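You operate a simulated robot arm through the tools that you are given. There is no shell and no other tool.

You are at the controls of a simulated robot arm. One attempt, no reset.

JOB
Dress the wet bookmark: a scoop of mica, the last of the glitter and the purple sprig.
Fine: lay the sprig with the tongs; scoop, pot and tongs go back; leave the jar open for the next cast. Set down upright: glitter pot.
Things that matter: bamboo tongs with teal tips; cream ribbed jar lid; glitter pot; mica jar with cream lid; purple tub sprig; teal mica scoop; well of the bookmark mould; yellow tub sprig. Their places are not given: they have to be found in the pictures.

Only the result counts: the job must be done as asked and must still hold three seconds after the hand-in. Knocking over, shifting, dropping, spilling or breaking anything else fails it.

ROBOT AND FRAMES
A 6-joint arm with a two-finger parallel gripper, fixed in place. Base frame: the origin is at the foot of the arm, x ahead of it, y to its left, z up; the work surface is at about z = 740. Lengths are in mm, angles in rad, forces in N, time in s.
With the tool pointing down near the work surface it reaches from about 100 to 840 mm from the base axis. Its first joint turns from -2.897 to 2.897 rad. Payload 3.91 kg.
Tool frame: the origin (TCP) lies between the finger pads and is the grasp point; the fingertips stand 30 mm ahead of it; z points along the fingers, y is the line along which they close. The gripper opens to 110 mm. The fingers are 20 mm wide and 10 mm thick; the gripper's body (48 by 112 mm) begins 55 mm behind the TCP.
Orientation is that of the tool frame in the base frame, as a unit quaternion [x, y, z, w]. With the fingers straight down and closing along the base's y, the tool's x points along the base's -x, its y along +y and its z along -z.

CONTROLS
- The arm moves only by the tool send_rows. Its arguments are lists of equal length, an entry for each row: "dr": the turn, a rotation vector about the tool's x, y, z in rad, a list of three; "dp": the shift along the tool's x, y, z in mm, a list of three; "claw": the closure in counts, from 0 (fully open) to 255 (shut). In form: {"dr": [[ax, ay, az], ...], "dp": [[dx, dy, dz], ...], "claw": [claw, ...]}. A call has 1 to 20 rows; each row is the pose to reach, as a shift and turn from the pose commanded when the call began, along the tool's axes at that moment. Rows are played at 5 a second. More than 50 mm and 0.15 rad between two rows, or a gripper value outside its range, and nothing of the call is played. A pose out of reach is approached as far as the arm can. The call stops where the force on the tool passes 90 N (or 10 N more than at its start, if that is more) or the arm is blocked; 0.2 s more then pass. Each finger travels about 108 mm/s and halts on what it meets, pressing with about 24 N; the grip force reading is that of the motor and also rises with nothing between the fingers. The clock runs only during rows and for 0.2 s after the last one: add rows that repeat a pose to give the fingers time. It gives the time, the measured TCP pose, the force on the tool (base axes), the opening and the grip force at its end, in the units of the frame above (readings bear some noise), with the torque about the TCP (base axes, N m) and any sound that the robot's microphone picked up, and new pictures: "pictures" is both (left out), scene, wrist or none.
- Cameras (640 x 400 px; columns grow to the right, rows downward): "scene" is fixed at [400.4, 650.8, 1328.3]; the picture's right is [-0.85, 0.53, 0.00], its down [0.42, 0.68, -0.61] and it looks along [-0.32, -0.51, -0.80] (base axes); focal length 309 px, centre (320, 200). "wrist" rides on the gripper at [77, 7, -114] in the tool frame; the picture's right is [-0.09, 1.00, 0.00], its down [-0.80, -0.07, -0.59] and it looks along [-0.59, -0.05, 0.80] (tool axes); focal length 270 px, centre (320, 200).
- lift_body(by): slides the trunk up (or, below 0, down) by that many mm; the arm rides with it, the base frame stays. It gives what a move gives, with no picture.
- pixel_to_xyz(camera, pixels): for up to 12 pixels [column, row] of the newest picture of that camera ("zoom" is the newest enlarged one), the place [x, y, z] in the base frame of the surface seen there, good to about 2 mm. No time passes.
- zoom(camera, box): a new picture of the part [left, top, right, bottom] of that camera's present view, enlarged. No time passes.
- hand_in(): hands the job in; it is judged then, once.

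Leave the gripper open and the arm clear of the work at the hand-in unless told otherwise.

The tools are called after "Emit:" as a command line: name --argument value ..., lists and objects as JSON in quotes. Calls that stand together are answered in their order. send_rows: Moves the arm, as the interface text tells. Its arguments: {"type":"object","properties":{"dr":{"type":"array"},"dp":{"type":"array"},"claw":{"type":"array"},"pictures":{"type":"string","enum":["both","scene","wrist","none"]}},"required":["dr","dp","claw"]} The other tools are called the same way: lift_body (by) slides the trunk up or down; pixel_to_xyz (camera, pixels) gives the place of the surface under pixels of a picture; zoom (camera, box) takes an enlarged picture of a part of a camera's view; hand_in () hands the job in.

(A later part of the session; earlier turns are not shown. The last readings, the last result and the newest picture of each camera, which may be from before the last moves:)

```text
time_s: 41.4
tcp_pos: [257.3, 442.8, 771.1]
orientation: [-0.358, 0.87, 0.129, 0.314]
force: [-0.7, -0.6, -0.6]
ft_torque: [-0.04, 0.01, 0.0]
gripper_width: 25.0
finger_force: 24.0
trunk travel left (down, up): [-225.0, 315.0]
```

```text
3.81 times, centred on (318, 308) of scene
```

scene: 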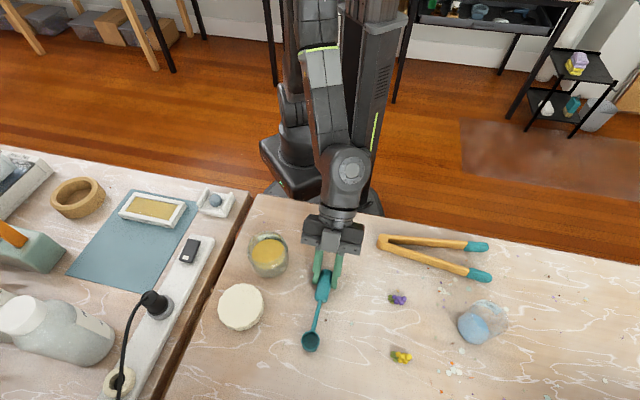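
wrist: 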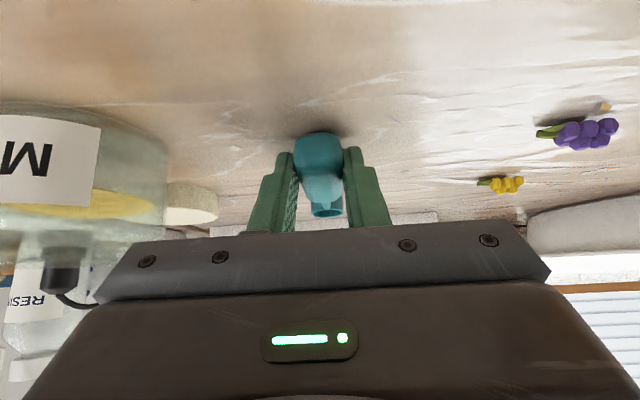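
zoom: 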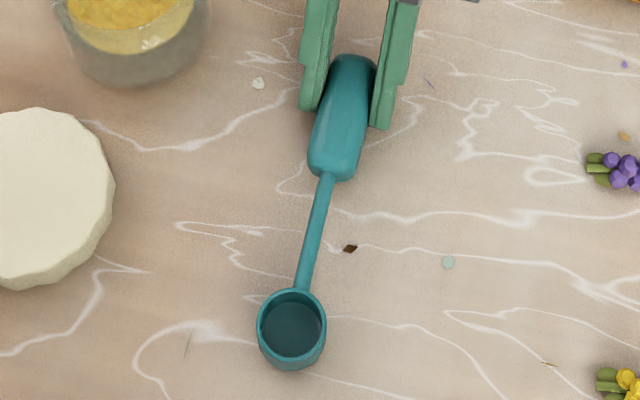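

The scoop now matches its original picture position within about 1 mm and sits about 1–2 mm above the table. I'll lower 1 mm and open the fingers slowly.

Emit:
send_rows --dr '[[0, 0, 0], [0, 0, 0], [0, 0, 0], [0, 0, 0], [0, 0, 0], [0, 0, 0], [0, 0, 0]]' --dp '[[0.6, 0, 0.8], [0.6, 0, 0.8], [0.6, 0, 0.8], [0.6, 0, 0.8], [0.6, 0, 0.8], [0.6, 0, 0.8], [0.6, 0, 0.8]]' --claw '[255, 200, 190, 175, 155, 130, 110]'

Emit:
zoom --camera "scene" --box '[290, 255, 346, 360]'

```text
time_s: 43.0
tcp_pos: [257.0, 443.5, 770.6]
orientation: [-0.359, 0.87, 0.128, 0.314]
force: [0.1, -0.1, 0.3]
ft_torque: [-0.01, 0.01, 0.02]
gripper_width: 62.5
finger_force: 0.0
trunk travel left (down, up): [-225.0, 315.0]
```

scene: 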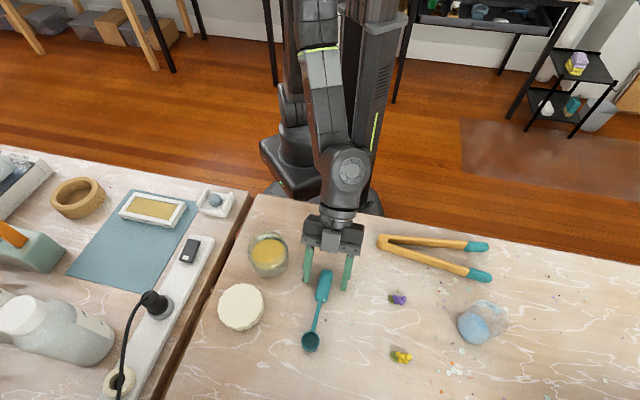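
wrist: 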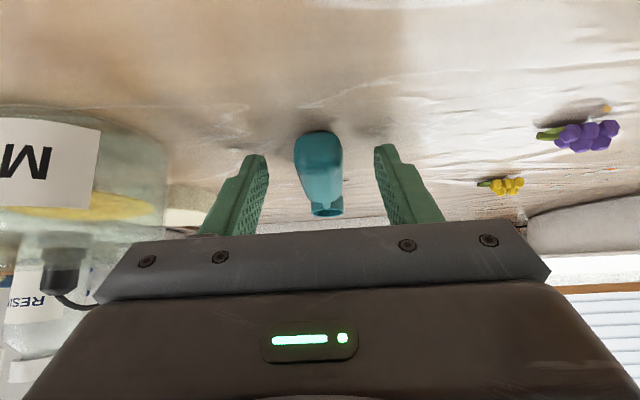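

```text
3.81 times, centred on (318, 308) of scene
```

zoom: 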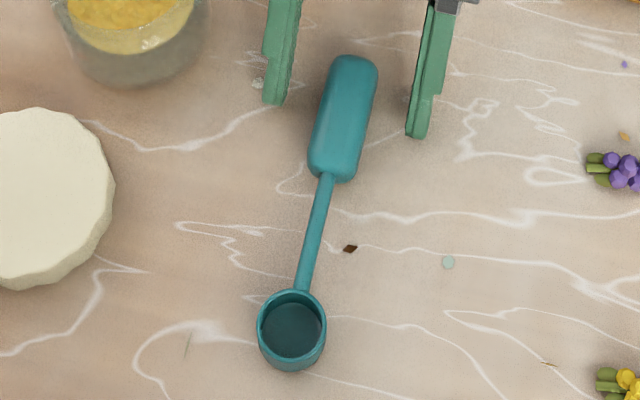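

The scoop is back within about 1 mm of its original spot. I'll lift straight up clear of it.

Emit:
send_rows --dr '[[0, 0, 0], [0, 0, 0], [0, 0, 0], [0, 0, 0], [0, 0, 0], [0, 0, 0]]' --dp '[[-10, 0, -11.5], [-28, 0, -33], [-50, 0, -59], [-72, 0, -85], [-96.4, 0, -114.9], [-96.4, 0, -114.9]]' --claw '[110, 110, 80, 40, 0, 0]'

Emit:
zoom --camera "scene" --box '[235, 215, 305, 290]'

```text
time_s: 44.4
tcp_pos: [255.9, 444.8, 919.5]
orientation: [-0.358, 0.87, 0.129, 0.314]
force: [-0.5, -0.3, -1.2]
ft_torque: [0.0, 0.02, 0.01]
gripper_width: 110.2
finger_force: 0.0
trunk travel left (down, up): [-225.0, 315.0]
```

scene: 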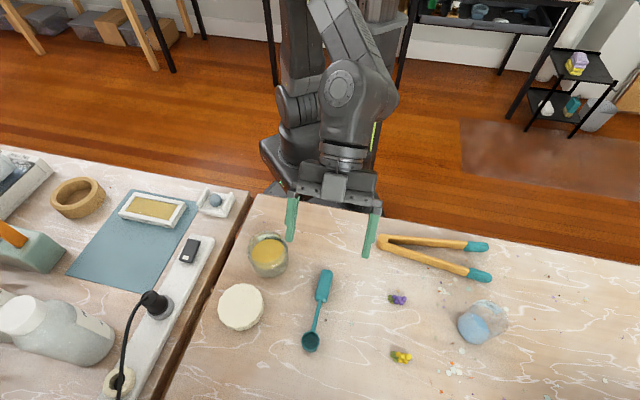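
wrist: 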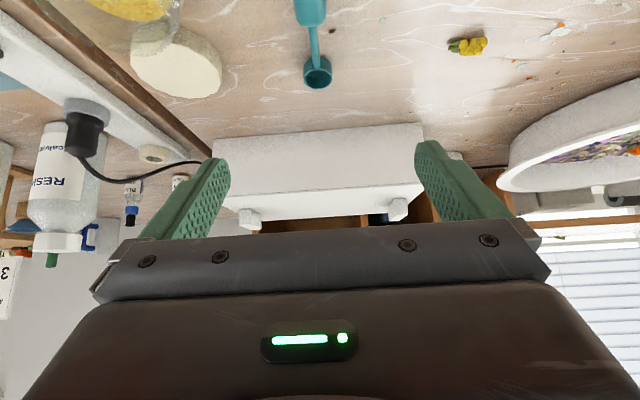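

```text
5.33 times, centred on (270, 252) of scene
```

zoom: 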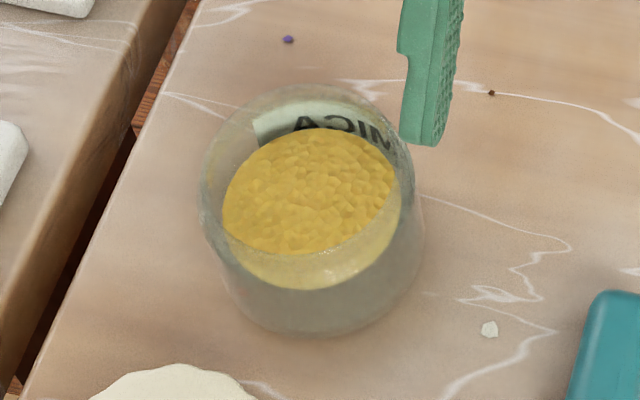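

The gripper is clear. The jar has shifted about (+30,+31) mm, so it's now near (335,355). I'll point the tool straight down above it to grip and return it.

Emit:
send_rows --dr '[[0, 0.1164, 0], [0, 0.2327, 0], [0, 0.3491, 0], [0, 0.4655, 0], [0, 0.5818, 0], [0, 0.6981, 0], [0, 0.6981, 0]]' --dp '[[-0.2, -19.9, -2.2], [-0.3, -39.8, -4.3], [-0.5, -59.7, -6.5], [-0.6, -79.6, -8.6], [-0.8, -99.5, -10.8], [-0.95, -119.4, -12.9], [-0.95, -119.4, -12.9]]' --claw '[0, 0, 0, 0, 0, 0, 0]'

Emit:
zoom --camera "wrist" --box '[220, 60, 420, 240]'

```text
time_s: 46.0
tcp_pos: [336.8, 353.1, 931.4]
orientation: [-0.381, 0.925, -0.002, -0.003]
force: [-0.2, -0.2, 0.0]
ft_torque: [-0.01, -0.02, 0.02]
gripper_width: 109.9
finger_force: 0.0
trunk travel left (down, up): [-225.0, 315.0]
```

scene: 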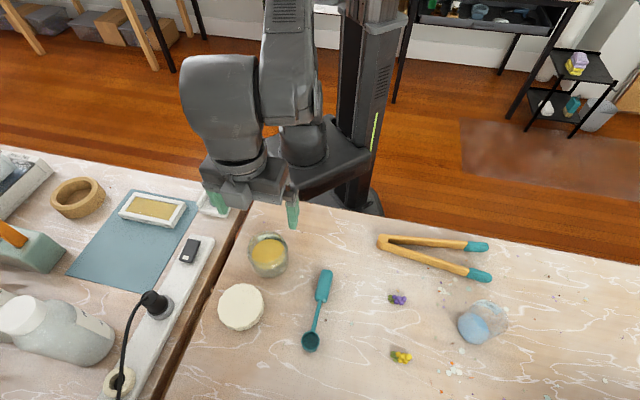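
wrist: 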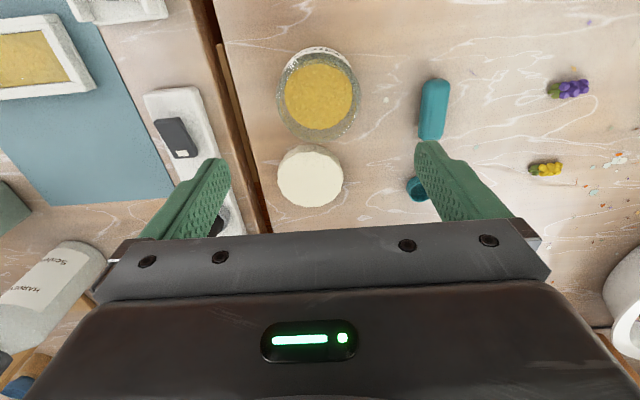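

```text
2.22 times, centred on (320, 150) of wrist
```

zoom: 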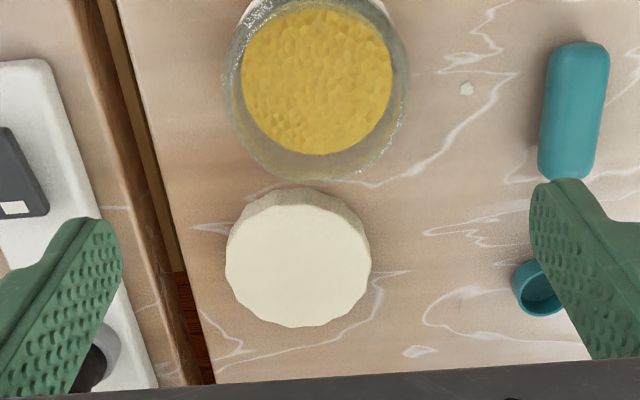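

I can see the jar from above now. I'll measure its mica disc and rim to centre the grip.

Emit:
pixel_to_xyz --camera "wrist" --pixels '[[317, 97], [288, 97], [348, 97], [317, 67], [317, 126], [277, 97], [359, 93], [318, 49], [318, 138], [318, 53], [280, 97], [356, 95]]'

Emit:
zoom --camera "wrist" --box '[260, 35, 380, 150]'

```text
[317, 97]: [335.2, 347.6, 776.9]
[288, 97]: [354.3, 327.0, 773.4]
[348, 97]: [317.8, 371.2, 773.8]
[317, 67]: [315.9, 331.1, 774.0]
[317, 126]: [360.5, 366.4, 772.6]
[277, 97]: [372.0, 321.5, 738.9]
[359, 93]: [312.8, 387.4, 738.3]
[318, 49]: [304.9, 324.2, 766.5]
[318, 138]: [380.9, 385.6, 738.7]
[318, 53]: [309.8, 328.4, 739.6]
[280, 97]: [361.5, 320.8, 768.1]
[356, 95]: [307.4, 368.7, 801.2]
```

```text
3.48 times, centred on (320, 92) of wrist
```

zoom: 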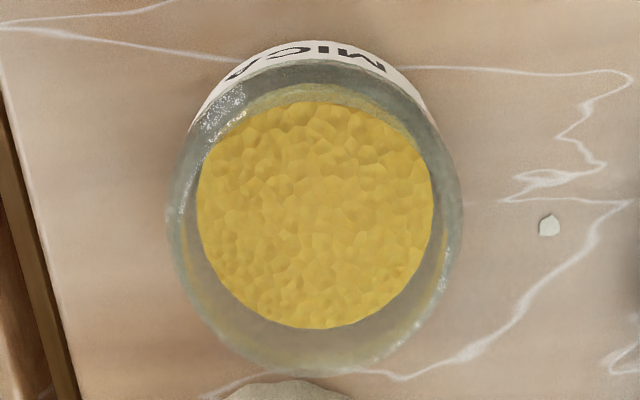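

The jar centre is at about (336,349). I'll align and descend with the fingers open to TCP z≈785, so they straddle the jar.

Emit:
send_rows --dr '[[0, 0, 0], [0, 0, 0], [0, 0, 0], [0, 0, 0], [0, 0, 0], [0, 0, 0]]' --dp '[[1.7, -1.2, 30], [3.46, -2.33, 60], [3.46, -2.33, 90], [3.46, -2.33, 120], [3.46, -2.33, 146], [3.46, -2.33, 146]]' --claw '[0, 0, 0, 0, 0, 0]'

Emit:
zoom --camera "scene" --box '[190, 170, 330, 300]'

```text
time_s: 47.4
tcp_pos: [335.3, 348.5, 784.1]
orientation: [-0.381, 0.924, -0.001, -0.003]
force: [-0.3, -0.5, -0.7]
ft_torque: [0.0, 0.0, 0.01]
gripper_width: 109.8
finger_force: 0.2
trunk travel left (down, up): [-225.0, 315.0]
```

scene: 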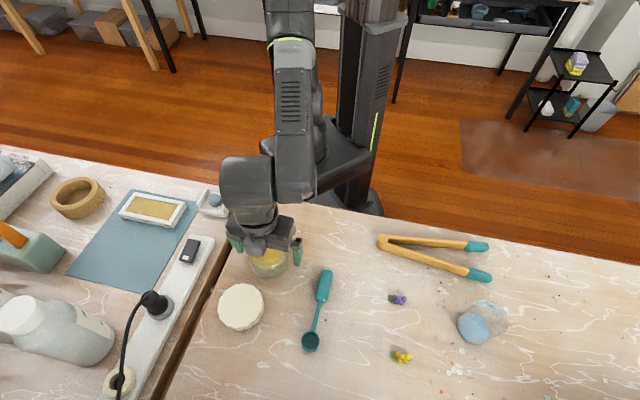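
wrist: 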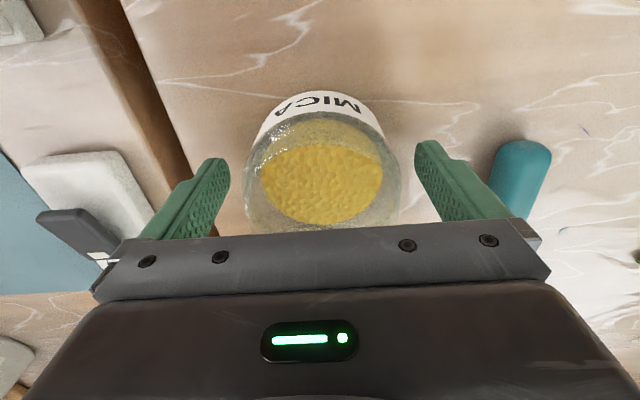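

```text
3.08 times, centred on (260, 235) of scene
```

zoom: 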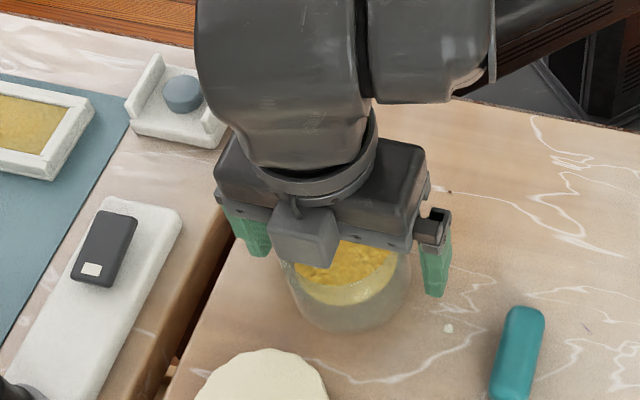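

The jar is centred between the fingers. I'll close gently onto it.

Emit:
send_rows --dr '[[0, 0, 0], [0, 0, 0], [0, 0, 0], [0, 0, 0], [0, 0, 0], [0, 0, 0]]' --dp '[[0, 0, 0], [0, 0, 0], [0, 0, 0], [0, 0, 0], [0, 0, 0], [0, 0, 0]]' --claw '[35, 50, 62, 75, 100, 120]'

```text
time_s: 48.8
tcp_pos: [335.9, 349.4, 785.7]
orientation: [-0.382, 0.924, -0.002, -0.003]
force: [0.3, 0.3, 1.2]
ft_torque: [0.01, 0.05, 0.01]
gripper_width: 79.7
finger_force: 24.5
trunk travel left (down, up): [-225.0, 315.0]
```

scene: 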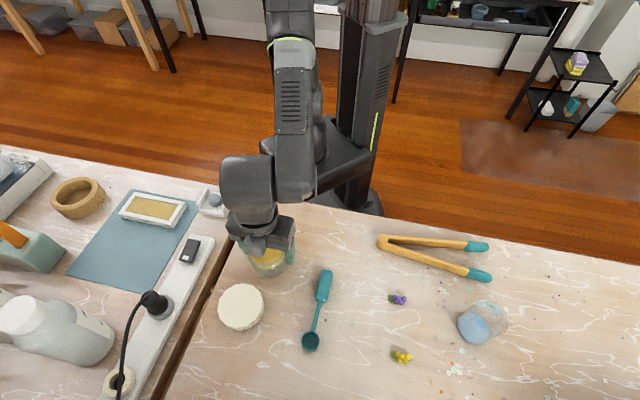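
wrist: 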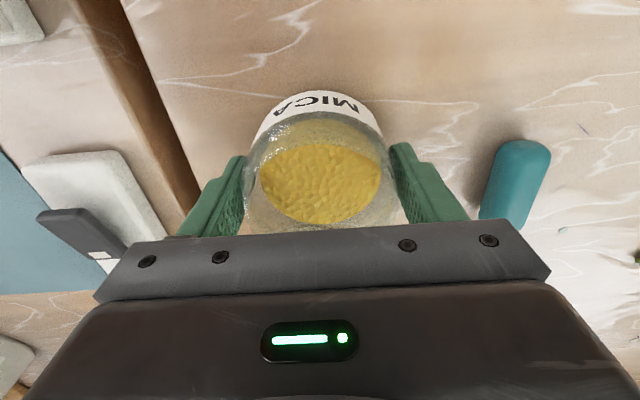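

The jar is held (79.7 mm). I'll lift it 8 mm and carry it back 43.8 mm along yaw 225° towards its original place, keeping it upright.

Emit:
send_rows --dr '[[0, 0, 0], [0, 0, 0], [0, 0, 0], [0, 0, 0], [0, 0, 0], [0, 0, 0], [0, 0, 0], [0, 0, 0]]' --dp '[[0, 0, -4], [0, 0, -8], [10, 0, -8], [21, 0, -8], [32, 0, -8], [40, 0, -8], [43.8, 0, -8], [43.8, 0, -8]]' --claw '[120, 120, 120, 120, 120, 120, 120, 120]'

Emit:
zoom --camera "scene" --box '[240, 200, 310, 270]'

```text
time_s: 50.5
tcp_pos: [303.9, 319.0, 792.1]
orientation: [-0.381, 0.924, -0.002, -0.002]
force: [-0.5, -0.4, -1.9]
ft_torque: [-0.02, 0.0, 0.0]
gripper_width: 79.8
finger_force: 24.1
trunk travel left (down, up): [-225.0, 315.0]
```

scene: 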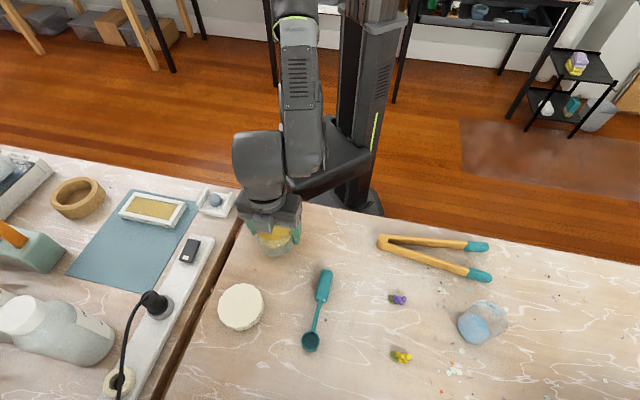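
wrist: 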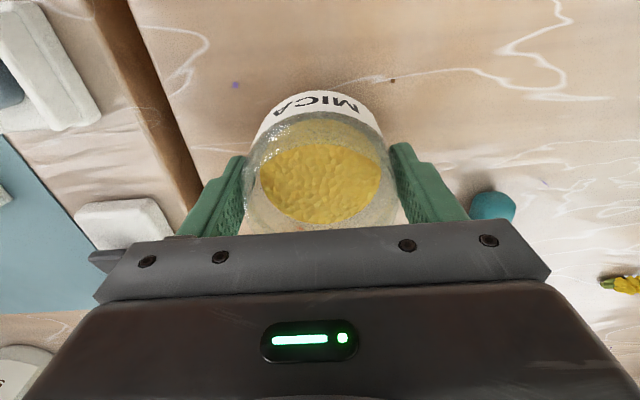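

```text
5.71 times, centred on (275, 235) of scene
```

zoom: 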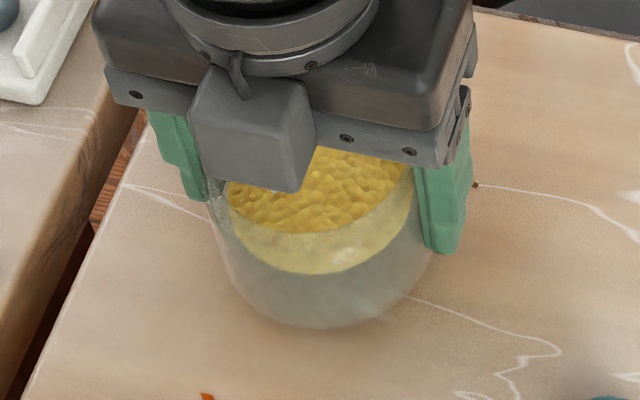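

Compared with the first picture, the jar will land about 3 mm too near the camera. I'll trim by (-1.7,-2.8) while lowering to just above the table, then compare again.

Emit:
send_rows --dr '[[0, 0, 0], [0, 0, 0], [0, 0, 0], [0, 0, 0]]' --dp '[[3.2, -0.8, 0], [3.2, -0.8, 4], [3.2, -0.8, 7], [3.2, -0.8, 7]]' --claw '[120, 120, 120, 120]'

Emit:
zoom --camera "scene" --box '[240, 200, 310, 270]'

```text
time_s: 51.5
tcp_pos: [301.2, 315.4, 786.4]
orientation: [-0.381, 0.925, -0.003, -0.001]
force: [-0.8, 0.4, -2.1]
ft_torque: [0.01, -0.06, 0.02]
gripper_width: 79.6
finger_force: 24.6
trunk travel left (down, up): [-225.0, 315.0]
```

scene: 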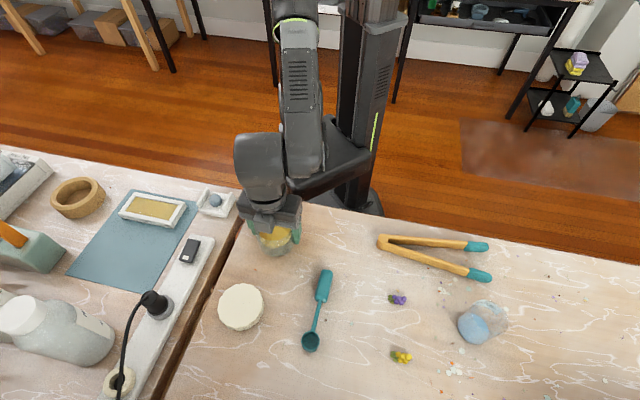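
wrist: 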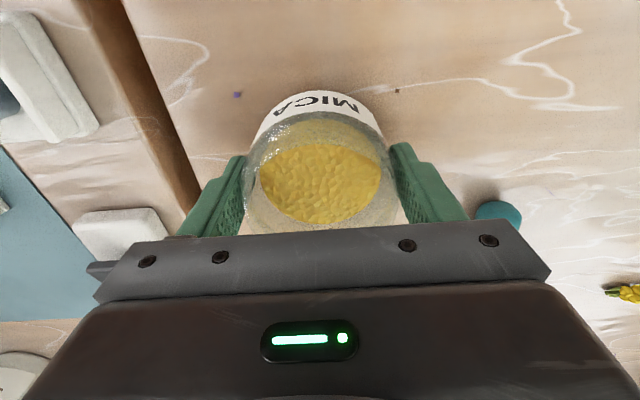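

```text
5.71 times, centred on (275, 235) of scene
```

zoom: 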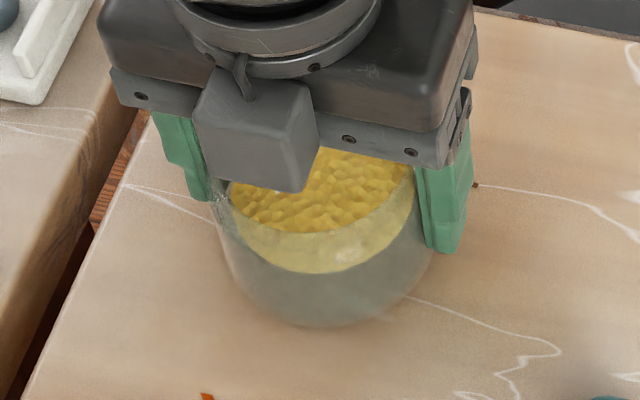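

The picture nearly matches. As a second check I'll sample the jar's label from the wrist view and compare it with the label points measured at the start.

Emit:
pixel_to_xyz --camera "wrist" --pixels '[[320, 96], [320, 104], [300, 97], [340, 97], [285, 105], [355, 105], [270, 118], [370, 115], [320, 110], [345, 104], [295, 108], [378, 122]]'

Emit:
zoom --camera "wrist" --box '[230, 80, 410, 240]'

```text
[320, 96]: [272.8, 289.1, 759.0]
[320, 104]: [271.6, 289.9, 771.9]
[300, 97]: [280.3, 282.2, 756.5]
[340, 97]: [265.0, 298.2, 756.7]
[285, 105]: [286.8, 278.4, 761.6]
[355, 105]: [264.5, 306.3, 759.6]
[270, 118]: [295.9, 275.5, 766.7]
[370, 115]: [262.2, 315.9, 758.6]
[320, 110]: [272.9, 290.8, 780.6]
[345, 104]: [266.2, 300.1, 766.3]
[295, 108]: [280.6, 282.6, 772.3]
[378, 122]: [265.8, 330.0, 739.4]
```

```text
2.50 times, centred on (320, 160) of wrist
```

zoom: 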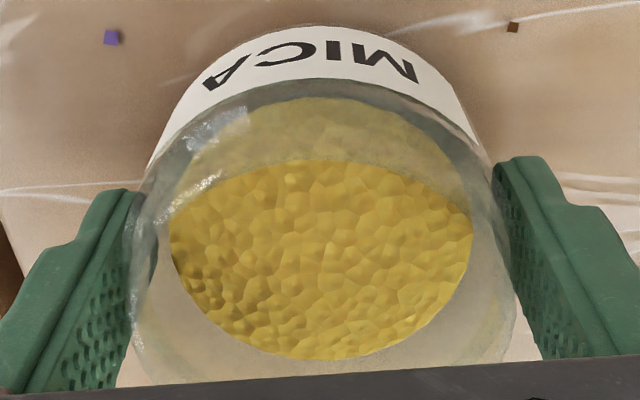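

The label fit gives the jar centre at (302,315) now versus (303.3,317) originally. I'll trim by (+1.2,+1.6), lower the last millimetre, and release slowly.

Emit:
send_rows --dr '[[0, 0, 0], [0, 0, 0], [0, 0, 0], [0, 0, 0], [0, 0, 0], [0, 0, 0], [0, 0, 0], [0, 0, 0]]' --dp '[[-2, 0.3, 0], [-2, 0.3, 1.2], [-2, 0.3, 1.2], [-2, 0.3, 1.2], [-2, 0.3, 1.2], [-2, 0.3, 1.2], [-2, 0.3, 1.2], [-2, 0.3, 1.2]]' --claw '[120, 120, 120, 80, 65, 45, 20, 0]'

Emit:
pixel_to_xyz --camera "wrist" --pixels '[[320, 96], [320, 104], [300, 97], [340, 97], [285, 105], [355, 105], [270, 118], [370, 115], [320, 110], [345, 104], [295, 108], [378, 122]]'

```text
time_s: 53.4
tcp_pos: [301.9, 317.5, 784.9]
orientation: [-0.381, 0.925, -0.001, -0.003]
force: [0.5, 0.2, 0.7]
ft_torque: [-0.01, -0.01, 0.0]
gripper_width: 110.0
finger_force: 0.1
trunk travel left (down, up): [-225.0, 315.0]
```

scene: 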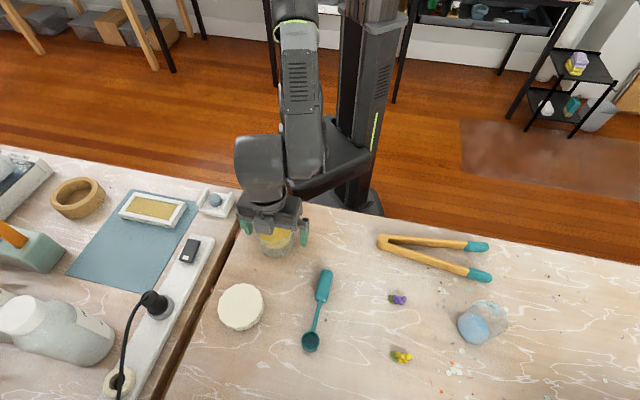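
wrist: 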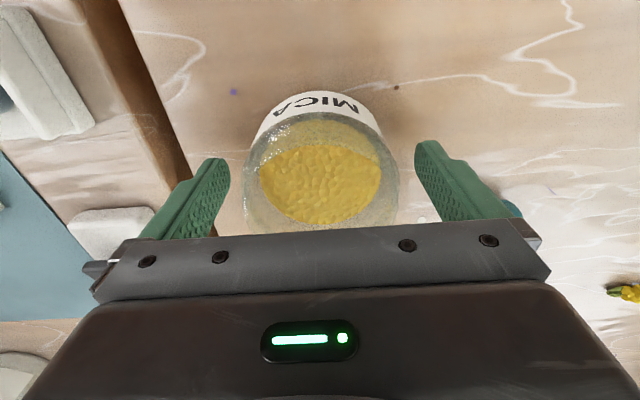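

```text
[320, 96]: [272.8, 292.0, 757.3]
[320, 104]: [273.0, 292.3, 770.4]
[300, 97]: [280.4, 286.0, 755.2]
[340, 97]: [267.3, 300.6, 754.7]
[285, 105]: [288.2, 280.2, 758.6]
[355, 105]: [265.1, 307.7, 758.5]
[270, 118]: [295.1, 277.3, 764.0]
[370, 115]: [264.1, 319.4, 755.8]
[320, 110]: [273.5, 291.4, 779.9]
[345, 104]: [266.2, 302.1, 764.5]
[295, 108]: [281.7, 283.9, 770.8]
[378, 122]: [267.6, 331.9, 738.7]
```

The jar is standing back at its original place (centre ≈(303,317)) and open. I'll lift straight up clear of it and compare with the first picture.

Emit:
send_rows --dr '[[0, 0, 0], [0, 0, 0], [0, 0, 0], [0, 0, 0], [0, 0, 0], [0, 0, 0], [0, 0, 0]]' --dp '[[0, 0, -15], [0, 0, -40], [0, 0, -70], [0, 0, -105], [0, 0, -140], [0, 0, -165], [0, 0, -165]]' --claw '[0, 0, 0, 0, 0, 0, 0]'

Emit:
zoom --camera "scene" --box '[240, 200, 310, 270]'

```text
time_s: 55.0
tcp_pos: [303.7, 318.4, 950.7]
orientation: [-0.382, 0.924, -0.001, -0.002]
force: [0.2, -0.9, -0.2]
ft_torque: [0.02, -0.01, 0.01]
gripper_width: 109.8
finger_force: 0.0
trunk travel left (down, up): [-225.0, 315.0]
```

scene: 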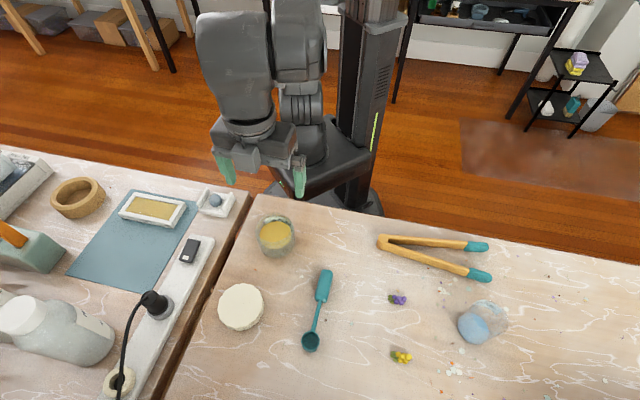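
wrist: 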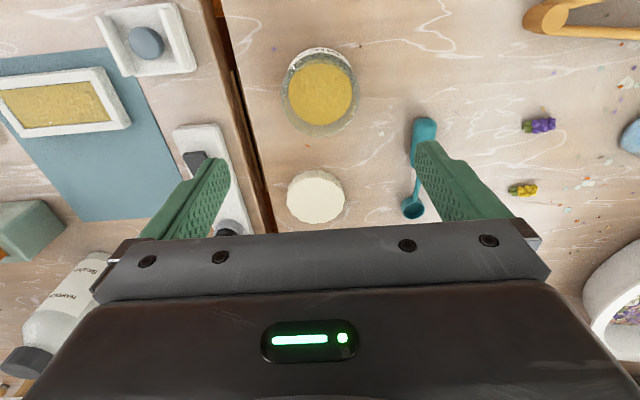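

```text
5.71 times, centred on (275, 235) of scene
```

zoom: 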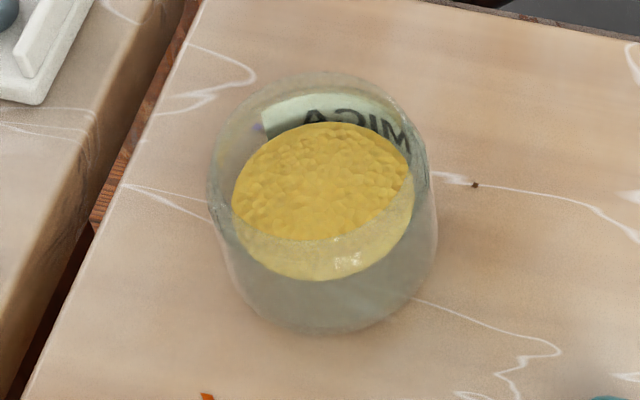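

The jar matches its first picture. Now I'll move toward the glitter pot, facing it (yaw 84°) with the tool 45° below horizontal and hovering high, to measure it.

Emit:
send_rows --dr '[[-0.0267, -0.0754, -0.0645], [-0.0534, -0.1508, -0.129], [-0.0801, -0.2263, -0.1934], [-0.1068, -0.3017, -0.2579], [-0.1335, -0.3771, -0.3224], [-0.1602, -0.4525, -0.3869], [-0.1869, -0.5279, -0.4514], [-0.2136, -0.6034, -0.5158], [-0.2403, -0.6788, -0.5803], [-0.267, -0.7542, -0.6448], [-0.267, -0.7542, -0.6448]]' --dp '[[-6.6, 38.9, 2.1], [-13.1, 77.8, 4.1], [-19.7, 116.7, 6.2], [-26.3, 155.6, 8.3], [-32.9, 194.6, 10.4], [-39.4, 233.5, 12.4], [-46, 272.4, 14.5], [-52.6, 311.3, 16.6], [-59.1, 350.2, 18.6], [-65.7, 389.1, 20.7], [-65.7, 389.1, 20.7]]' --claw '[0, 0, 0, 0, 0, 0, 0, 0, 0, 0, 0]'

Emit:
zoom --camera "scene" --box '[430, 270, 540, 370]'

```text
time_s: 57.4
tcp_pos: [75.9, 641.4, 928.5]
orientation: [-0.617, 0.689, 0.255, 0.283]
force: [0.2, 0.4, -0.5]
ft_torque: [0.04, -0.03, 0.0]
gripper_width: 110.1
finger_force: 0.2
trunk travel left (down, up): [-225.0, 315.0]
```

scene: 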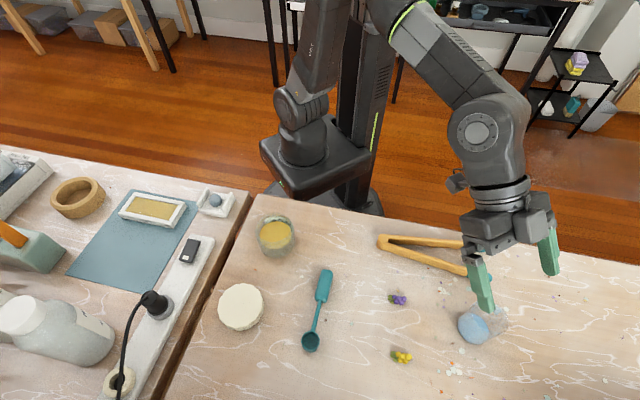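
wrist: 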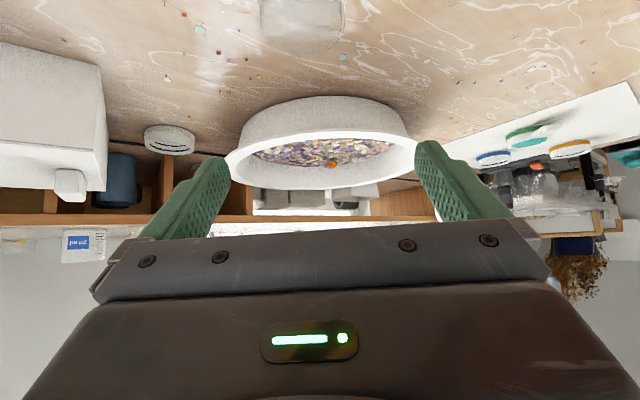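

```text
4.00 times, centred on (485, 320) of scene
```

zoom: 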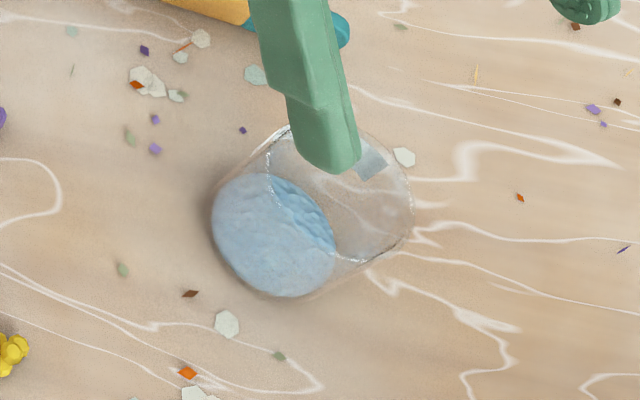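

The pot is only at the top edge of the wrist view. I'll back off 80 mm to see it properly.

Emit:
send_rows --dr '[[0, 0, 0], [0, 0, 0], [0, 0, 0]]' --dp '[[28.3, 0, -28.3], [56.6, 0, -56.6], [56.6, 0, -56.6]]' --claw '[0, 0, 0]' --pictures "wrist"

Emit:
zoom --camera "wrist" --box '[220, 0, 420, 125]'

```text
time_s: 58.1
tcp_pos: [67.0, 560.5, 928.7]
orientation: [-0.618, 0.689, 0.254, 0.282]
force: [-0.1, -0.6, -0.5]
ft_torque: [0.01, -0.01, -0.01]
gripper_width: 110.1
finger_force: 0.0
trunk travel left (down, up): [-225.0, 315.0]
```

wrist: 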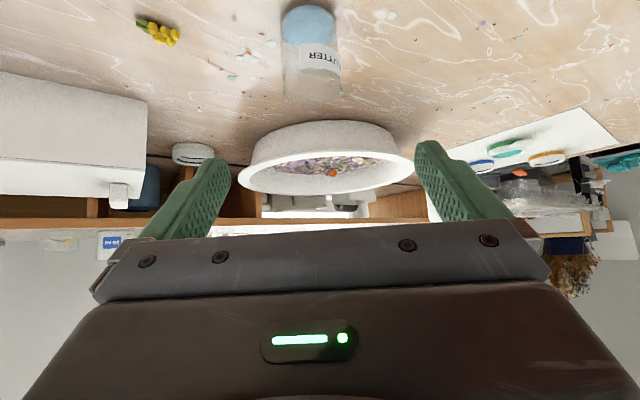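

```text
3.20 times, centred on (320, 62) of wrist
```

zoom: 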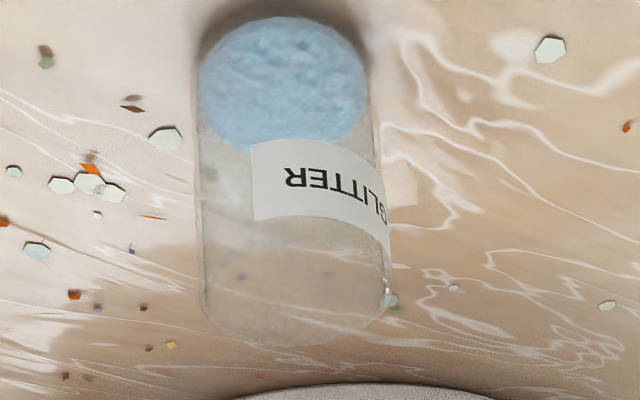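

The pot's label faces the gripper. I'll sample label points, the rim and the bowl behind it.

Emit:
pixel_to_xyz --camera "zoom" --pixels '[[260, 180], [280, 160], [300, 200], [320, 165], [340, 210], [355, 180], [370, 200], [380, 230], [260, 210], [330, 150], [300, 150], [350, 160]]'

Emit:
pixel_to_xyz --camera "wrist" --pixels '[[330, 125], [285, 130], [370, 128], [245, 165], [410, 160], [330, 145], [283, 20], [334, 25], [308, 10], [285, 95], [337, 95], [310, 105]]'

```text
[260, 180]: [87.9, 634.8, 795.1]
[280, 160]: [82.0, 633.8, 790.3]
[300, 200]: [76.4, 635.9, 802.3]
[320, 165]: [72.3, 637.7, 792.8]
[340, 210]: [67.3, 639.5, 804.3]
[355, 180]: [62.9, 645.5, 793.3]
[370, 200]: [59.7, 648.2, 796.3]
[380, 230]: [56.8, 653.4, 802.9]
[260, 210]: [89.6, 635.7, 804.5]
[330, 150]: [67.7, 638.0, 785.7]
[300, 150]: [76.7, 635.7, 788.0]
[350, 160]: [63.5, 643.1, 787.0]
```

```text
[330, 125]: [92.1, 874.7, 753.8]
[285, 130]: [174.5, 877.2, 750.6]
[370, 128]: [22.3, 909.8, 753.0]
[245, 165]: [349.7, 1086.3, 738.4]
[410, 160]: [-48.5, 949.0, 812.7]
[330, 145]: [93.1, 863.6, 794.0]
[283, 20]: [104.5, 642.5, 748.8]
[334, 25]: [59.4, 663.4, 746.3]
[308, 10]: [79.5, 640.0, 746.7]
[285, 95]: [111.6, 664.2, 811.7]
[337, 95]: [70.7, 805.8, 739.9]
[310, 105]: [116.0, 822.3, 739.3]
```

The pot axis is at about (84,664), radius ≈29.5 mm, and nothing is close behind it. I'll move over it and come straight down to TCP z≈790 with the fingers at about 90 mm.

Emit:
send_rows --dr '[[0, 0, 0], [0, 0, 0], [0, 0, 0], [0, 0, 0], [0, 0, 0], [0, 0, 0], [0, 0, 0], [0, 0, 0], [0, 0, 0]]' --dp '[[-18, -2, 31.4], [-36, -4.1, 62.9], [-53.7, -6.1, 94.3], [-37, -6.1, 111], [-20, -6.1, 128], [-3, -6.1, 145], [12, -6.1, 160], [24.1, -6.1, 172.1], [24.1, -6.1, 172.1]]' --claw '[0, 20, 45, 45, 45, 45, 45, 45, 45]'

Emit:
zoom --camera "scene" --box '[410, 220, 550, 370]'

```text
time_s: 60.1
tcp_pos: [84.6, 665.1, 789.3]
orientation: [-0.616, 0.69, 0.254, 0.283]
force: [-0.4, -0.1, -0.3]
ft_torque: [0.0, 0.0, -0.01]
gripper_width: 90.8
finger_force: 0.0
trunk travel left (down, up): [-225.0, 315.0]
```

scene: 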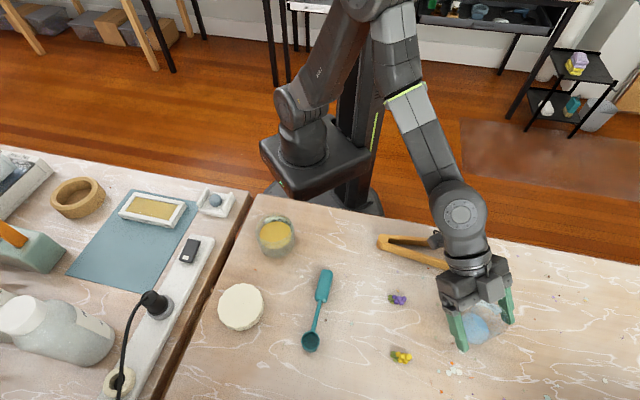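
wrist: 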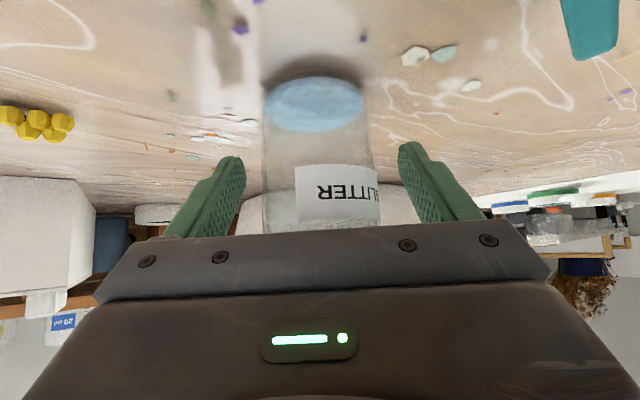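

```text
2.67 times, centred on (480, 295) of scene
```

zoom: 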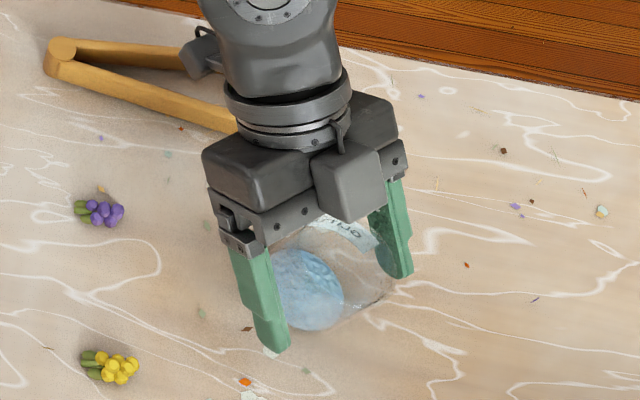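

The pot is centred between the fingers with no contact. I'll close gently.

Emit:
send_rows --dr '[[0, 0, 0], [0, 0, 0], [0, 0, 0], [0, 0, 0], [0, 0, 0], [0, 0, 0]]' --dp '[[0, 0, 0], [0, 0, 0], [0, 0, 0], [0, 0, 0], [0, 0, 0], [0, 0, 0]]' --claw '[80, 100, 112, 125, 150, 170]'

Emit:
zoom --camera "scene" --box '[430, 260, 530, 360]'

```text
time_s: 61.5
tcp_pos: [85.0, 664.0, 789.4]
orientation: [-0.617, 0.689, 0.254, 0.283]
force: [0.0, -0.6, 0.6]
ft_torque: [0.01, -0.02, 0.0]
gripper_width: 57.0
finger_force: 23.6
trunk travel left (down, up): [-225.0, 315.0]
```

scene: 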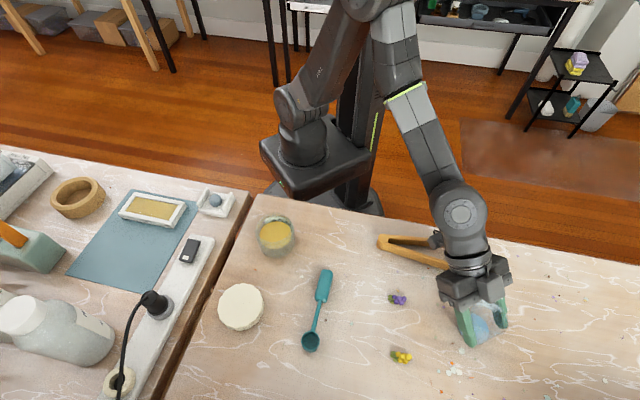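
wrist: 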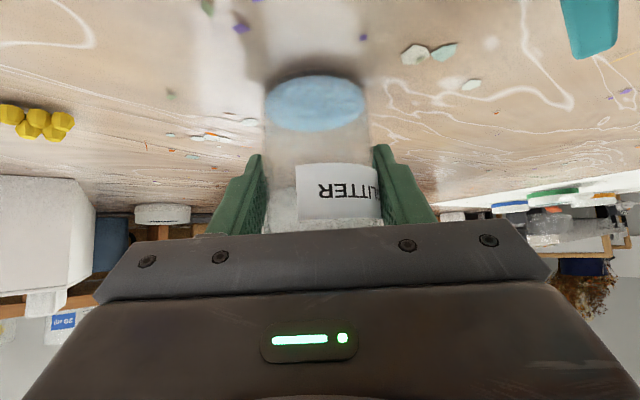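

```text
4.00 times, centred on (480, 310) of scene
```

zoom: 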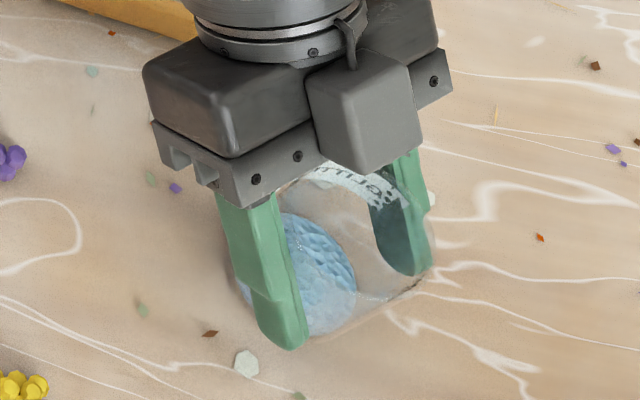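

The pot is held (57 mm). The grasp pose to return to is TCP ≈ (84.8,664.3,789.4), yaw 84°, 45° down. I'll lift it 150 mm straight up, staying upright.

Emit:
send_rows --dr '[[0, 0, 0], [0, 0, 0], [0, 0, 0], [0, 0, 0], [0, 0, 0], [0, 0, 0]]' --dp '[[-5, 0, -5], [-26, 0, -26], [-53, 0, -53], [-80, 0, -80], [-106.1, 0, -106.1], [-106.1, 0, -106.1]]' --claw '[170, 170, 170, 170, 170, 170]'

Emit:
zoom --camera "scene" --box '[430, 200, 560, 330]'

```text
time_s: 63.0
tcp_pos: [84.3, 664.3, 940.0]
orientation: [-0.618, 0.688, 0.255, 0.283]
force: [-0.1, -0.1, -0.7]
ft_torque: [-0.04, 0.01, -0.04]
gripper_width: 57.0
finger_force: 23.8
trunk travel left (down, up): [-225.0, 315.0]
```

scene: 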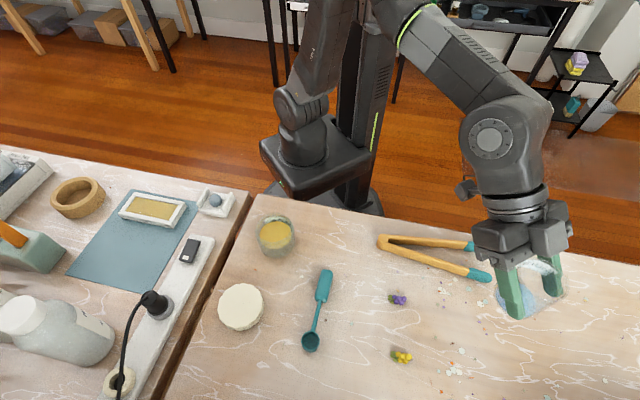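
wrist: 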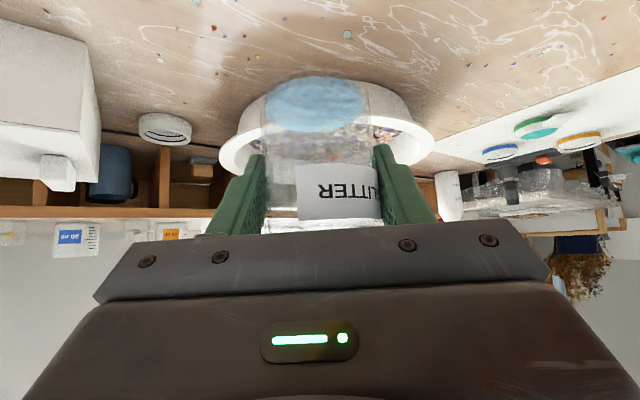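

```text
3.08 times, centred on (495, 265) of scene
```

zoom: 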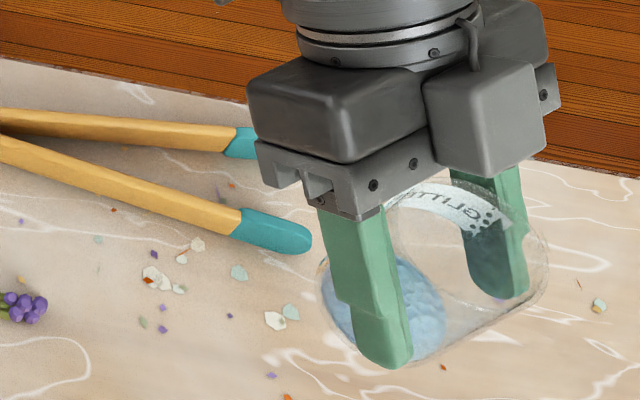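

The pot is up and upright. I'll carry it to above the mould side (515,70,940), yawing to -20° while keeping it upright.

Emit:
send_rows --dr '[[0.0642, 0, 0.0642], [0.1284, 0, 0.1284], [0.1925, 0, 0.1925], [0.2567, 0, 0.2567], [0.3209, 0, 0.3209], [0.3851, 0, 0.3851], [0.4492, 0, 0.4492], [0.5134, 0, 0.5134], [0.5776, 0, 0.5776], [0.6418, 0, 0.6418], [0.7059, 0, 0.7059], [0.7701, 0, 0.7701], [0.8343, 0, 0.8343], [0.8985, 0, 0.8985], [0.9626, 0, 0.9626], [1.0268, 0, 1.0268], [1.091, 0, 1.091], [1.1552, 0, 1.1552], [1.2193, 0, 1.2193], [1.2835, 0, 1.2835]]' --dp '[[19.3, -24.5, -19.3], [38.6, -49, -38.6], [57.9, -73.5, -57.9], [77.2, -97.9, -77.2], [96.5, -122.4, -96.5], [115.8, -146.9, -115.8], [135.1, -171.4, -135.1], [154.4, -195.9, -154.4], [173.7, -220.4, -173.7], [193, -244.9, -193], [212.2, -269.3, -212.2], [231.5, -293.8, -231.5], [250.8, -318.3, -250.8], [270.1, -342.8, -270.1], [289.4, -367.3, -289.4], [308.7, -391.8, -308.7], [328, -416.2, -328], [347.3, -440.7, -347.3], [366.6, -465.2, -366.6], [385.9, -489.7, -385.9]]' --claw '[170, 170, 170, 170, 170, 170, 170, 170, 170, 170, 170, 170, 170, 170, 170, 170, 170, 170, 170, 170]'

Emit:
zoom --camera "scene" --box '[80, 80, 260, 250]'

```text
time_s: 67.2
tcp_pos: [512.3, 68.5, 942.6]
orientation: [0.162, 0.91, -0.07, 0.376]
force: [-1.3, -0.8, 0.1]
ft_torque: [-0.04, 0.01, -0.04]
gripper_width: 56.7
finger_force: 24.2
trunk travel left (down, up): [-225.0, 315.0]
```

scene: 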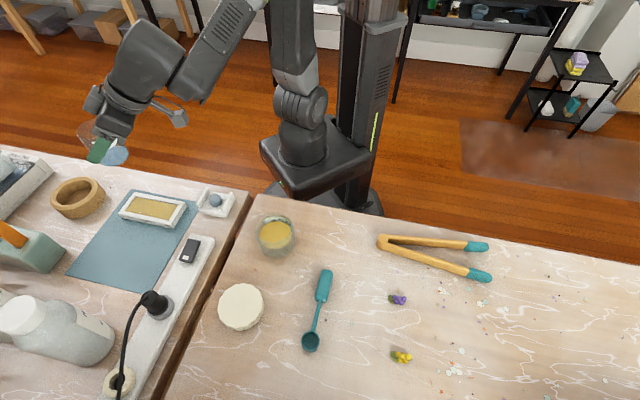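
wrist: 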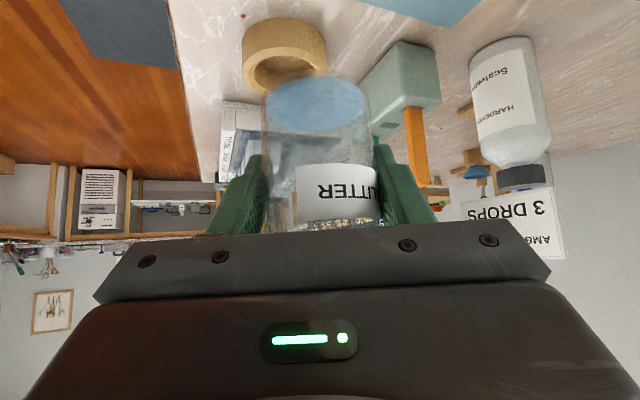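

```text
2.35 times, centred on (170, 165) of scene
```

zoom: 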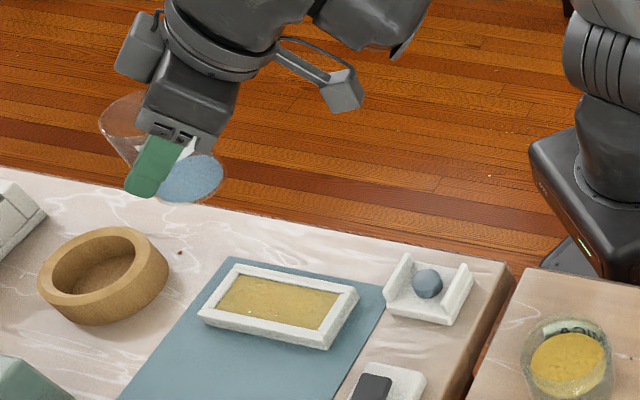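

The pot is upright at (512,68,943) beside the well. I'll begin the tilt in the direction that worked before, to about 59° (not yet spilling), while lowering.

Emit:
send_rows --dr '[[0.0193, -0.0264, -0.1255], [0.0386, -0.0527, -0.251], [0.0579, -0.0791, -0.3766], [0.0772, -0.1054, -0.5021], [0.0966, -0.1318, -0.6276], [0.1159, -0.1581, -0.7531], [0.1352, -0.1845, -0.8786], [0.1545, -0.2108, -1.0042], [0.1738, -0.2372, -1.1297], [0.1931, -0.2635, -1.2552], [0.1931, -0.2635, -1.2552]]' --dp '[[5.8, -0.4, 7.6], [11.6, -0.8, 15.1], [17.4, -1.2, 22.7], [23.2, -1.6, 30.3], [29.1, -2, 37.9], [34.9, -2.4, 45.4], [40.7, -2.8, 53], [46.5, -3.2, 60.6], [52.3, -3.6, 68.1], [58.1, -4.05, 75.7], [58.1, -4.05, 75.7]]' --claw '[170, 170, 170, 170, 170, 170, 170, 170, 170, 170, 170]'

Emit:
zoom --camera "scene" --box '[80, 120, 240, 250]'

```text
time_s: 69.5
tcp_pos: [521.5, 61.1, 847.1]
orientation: [-0.378, 0.767, -0.376, 0.356]
force: [0.6, 0.5, -0.8]
ft_torque: [0.04, -0.02, -0.03]
gripper_width: 56.7
finger_force: 24.0
trunk travel left (down, up): [-225.0, 315.0]
```

scene: 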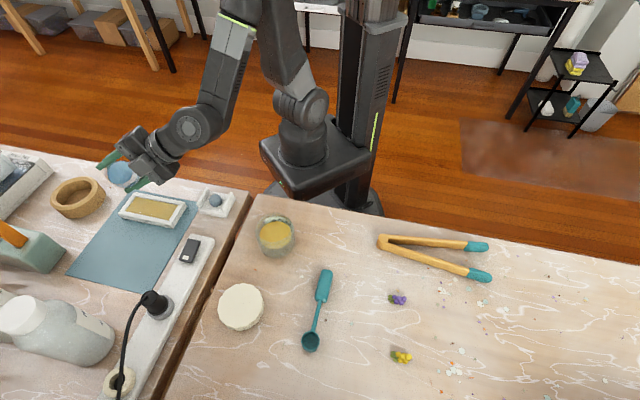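
wrist: 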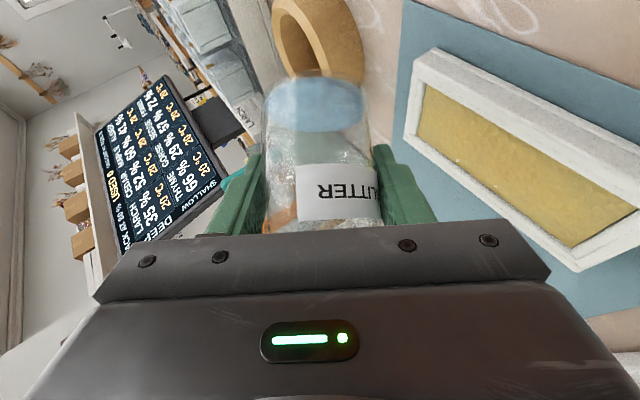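

```text
3.08 times, centred on (160, 185) of scene
```

zoom: 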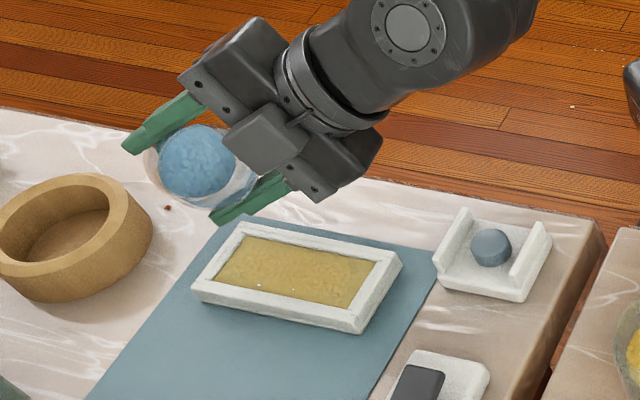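

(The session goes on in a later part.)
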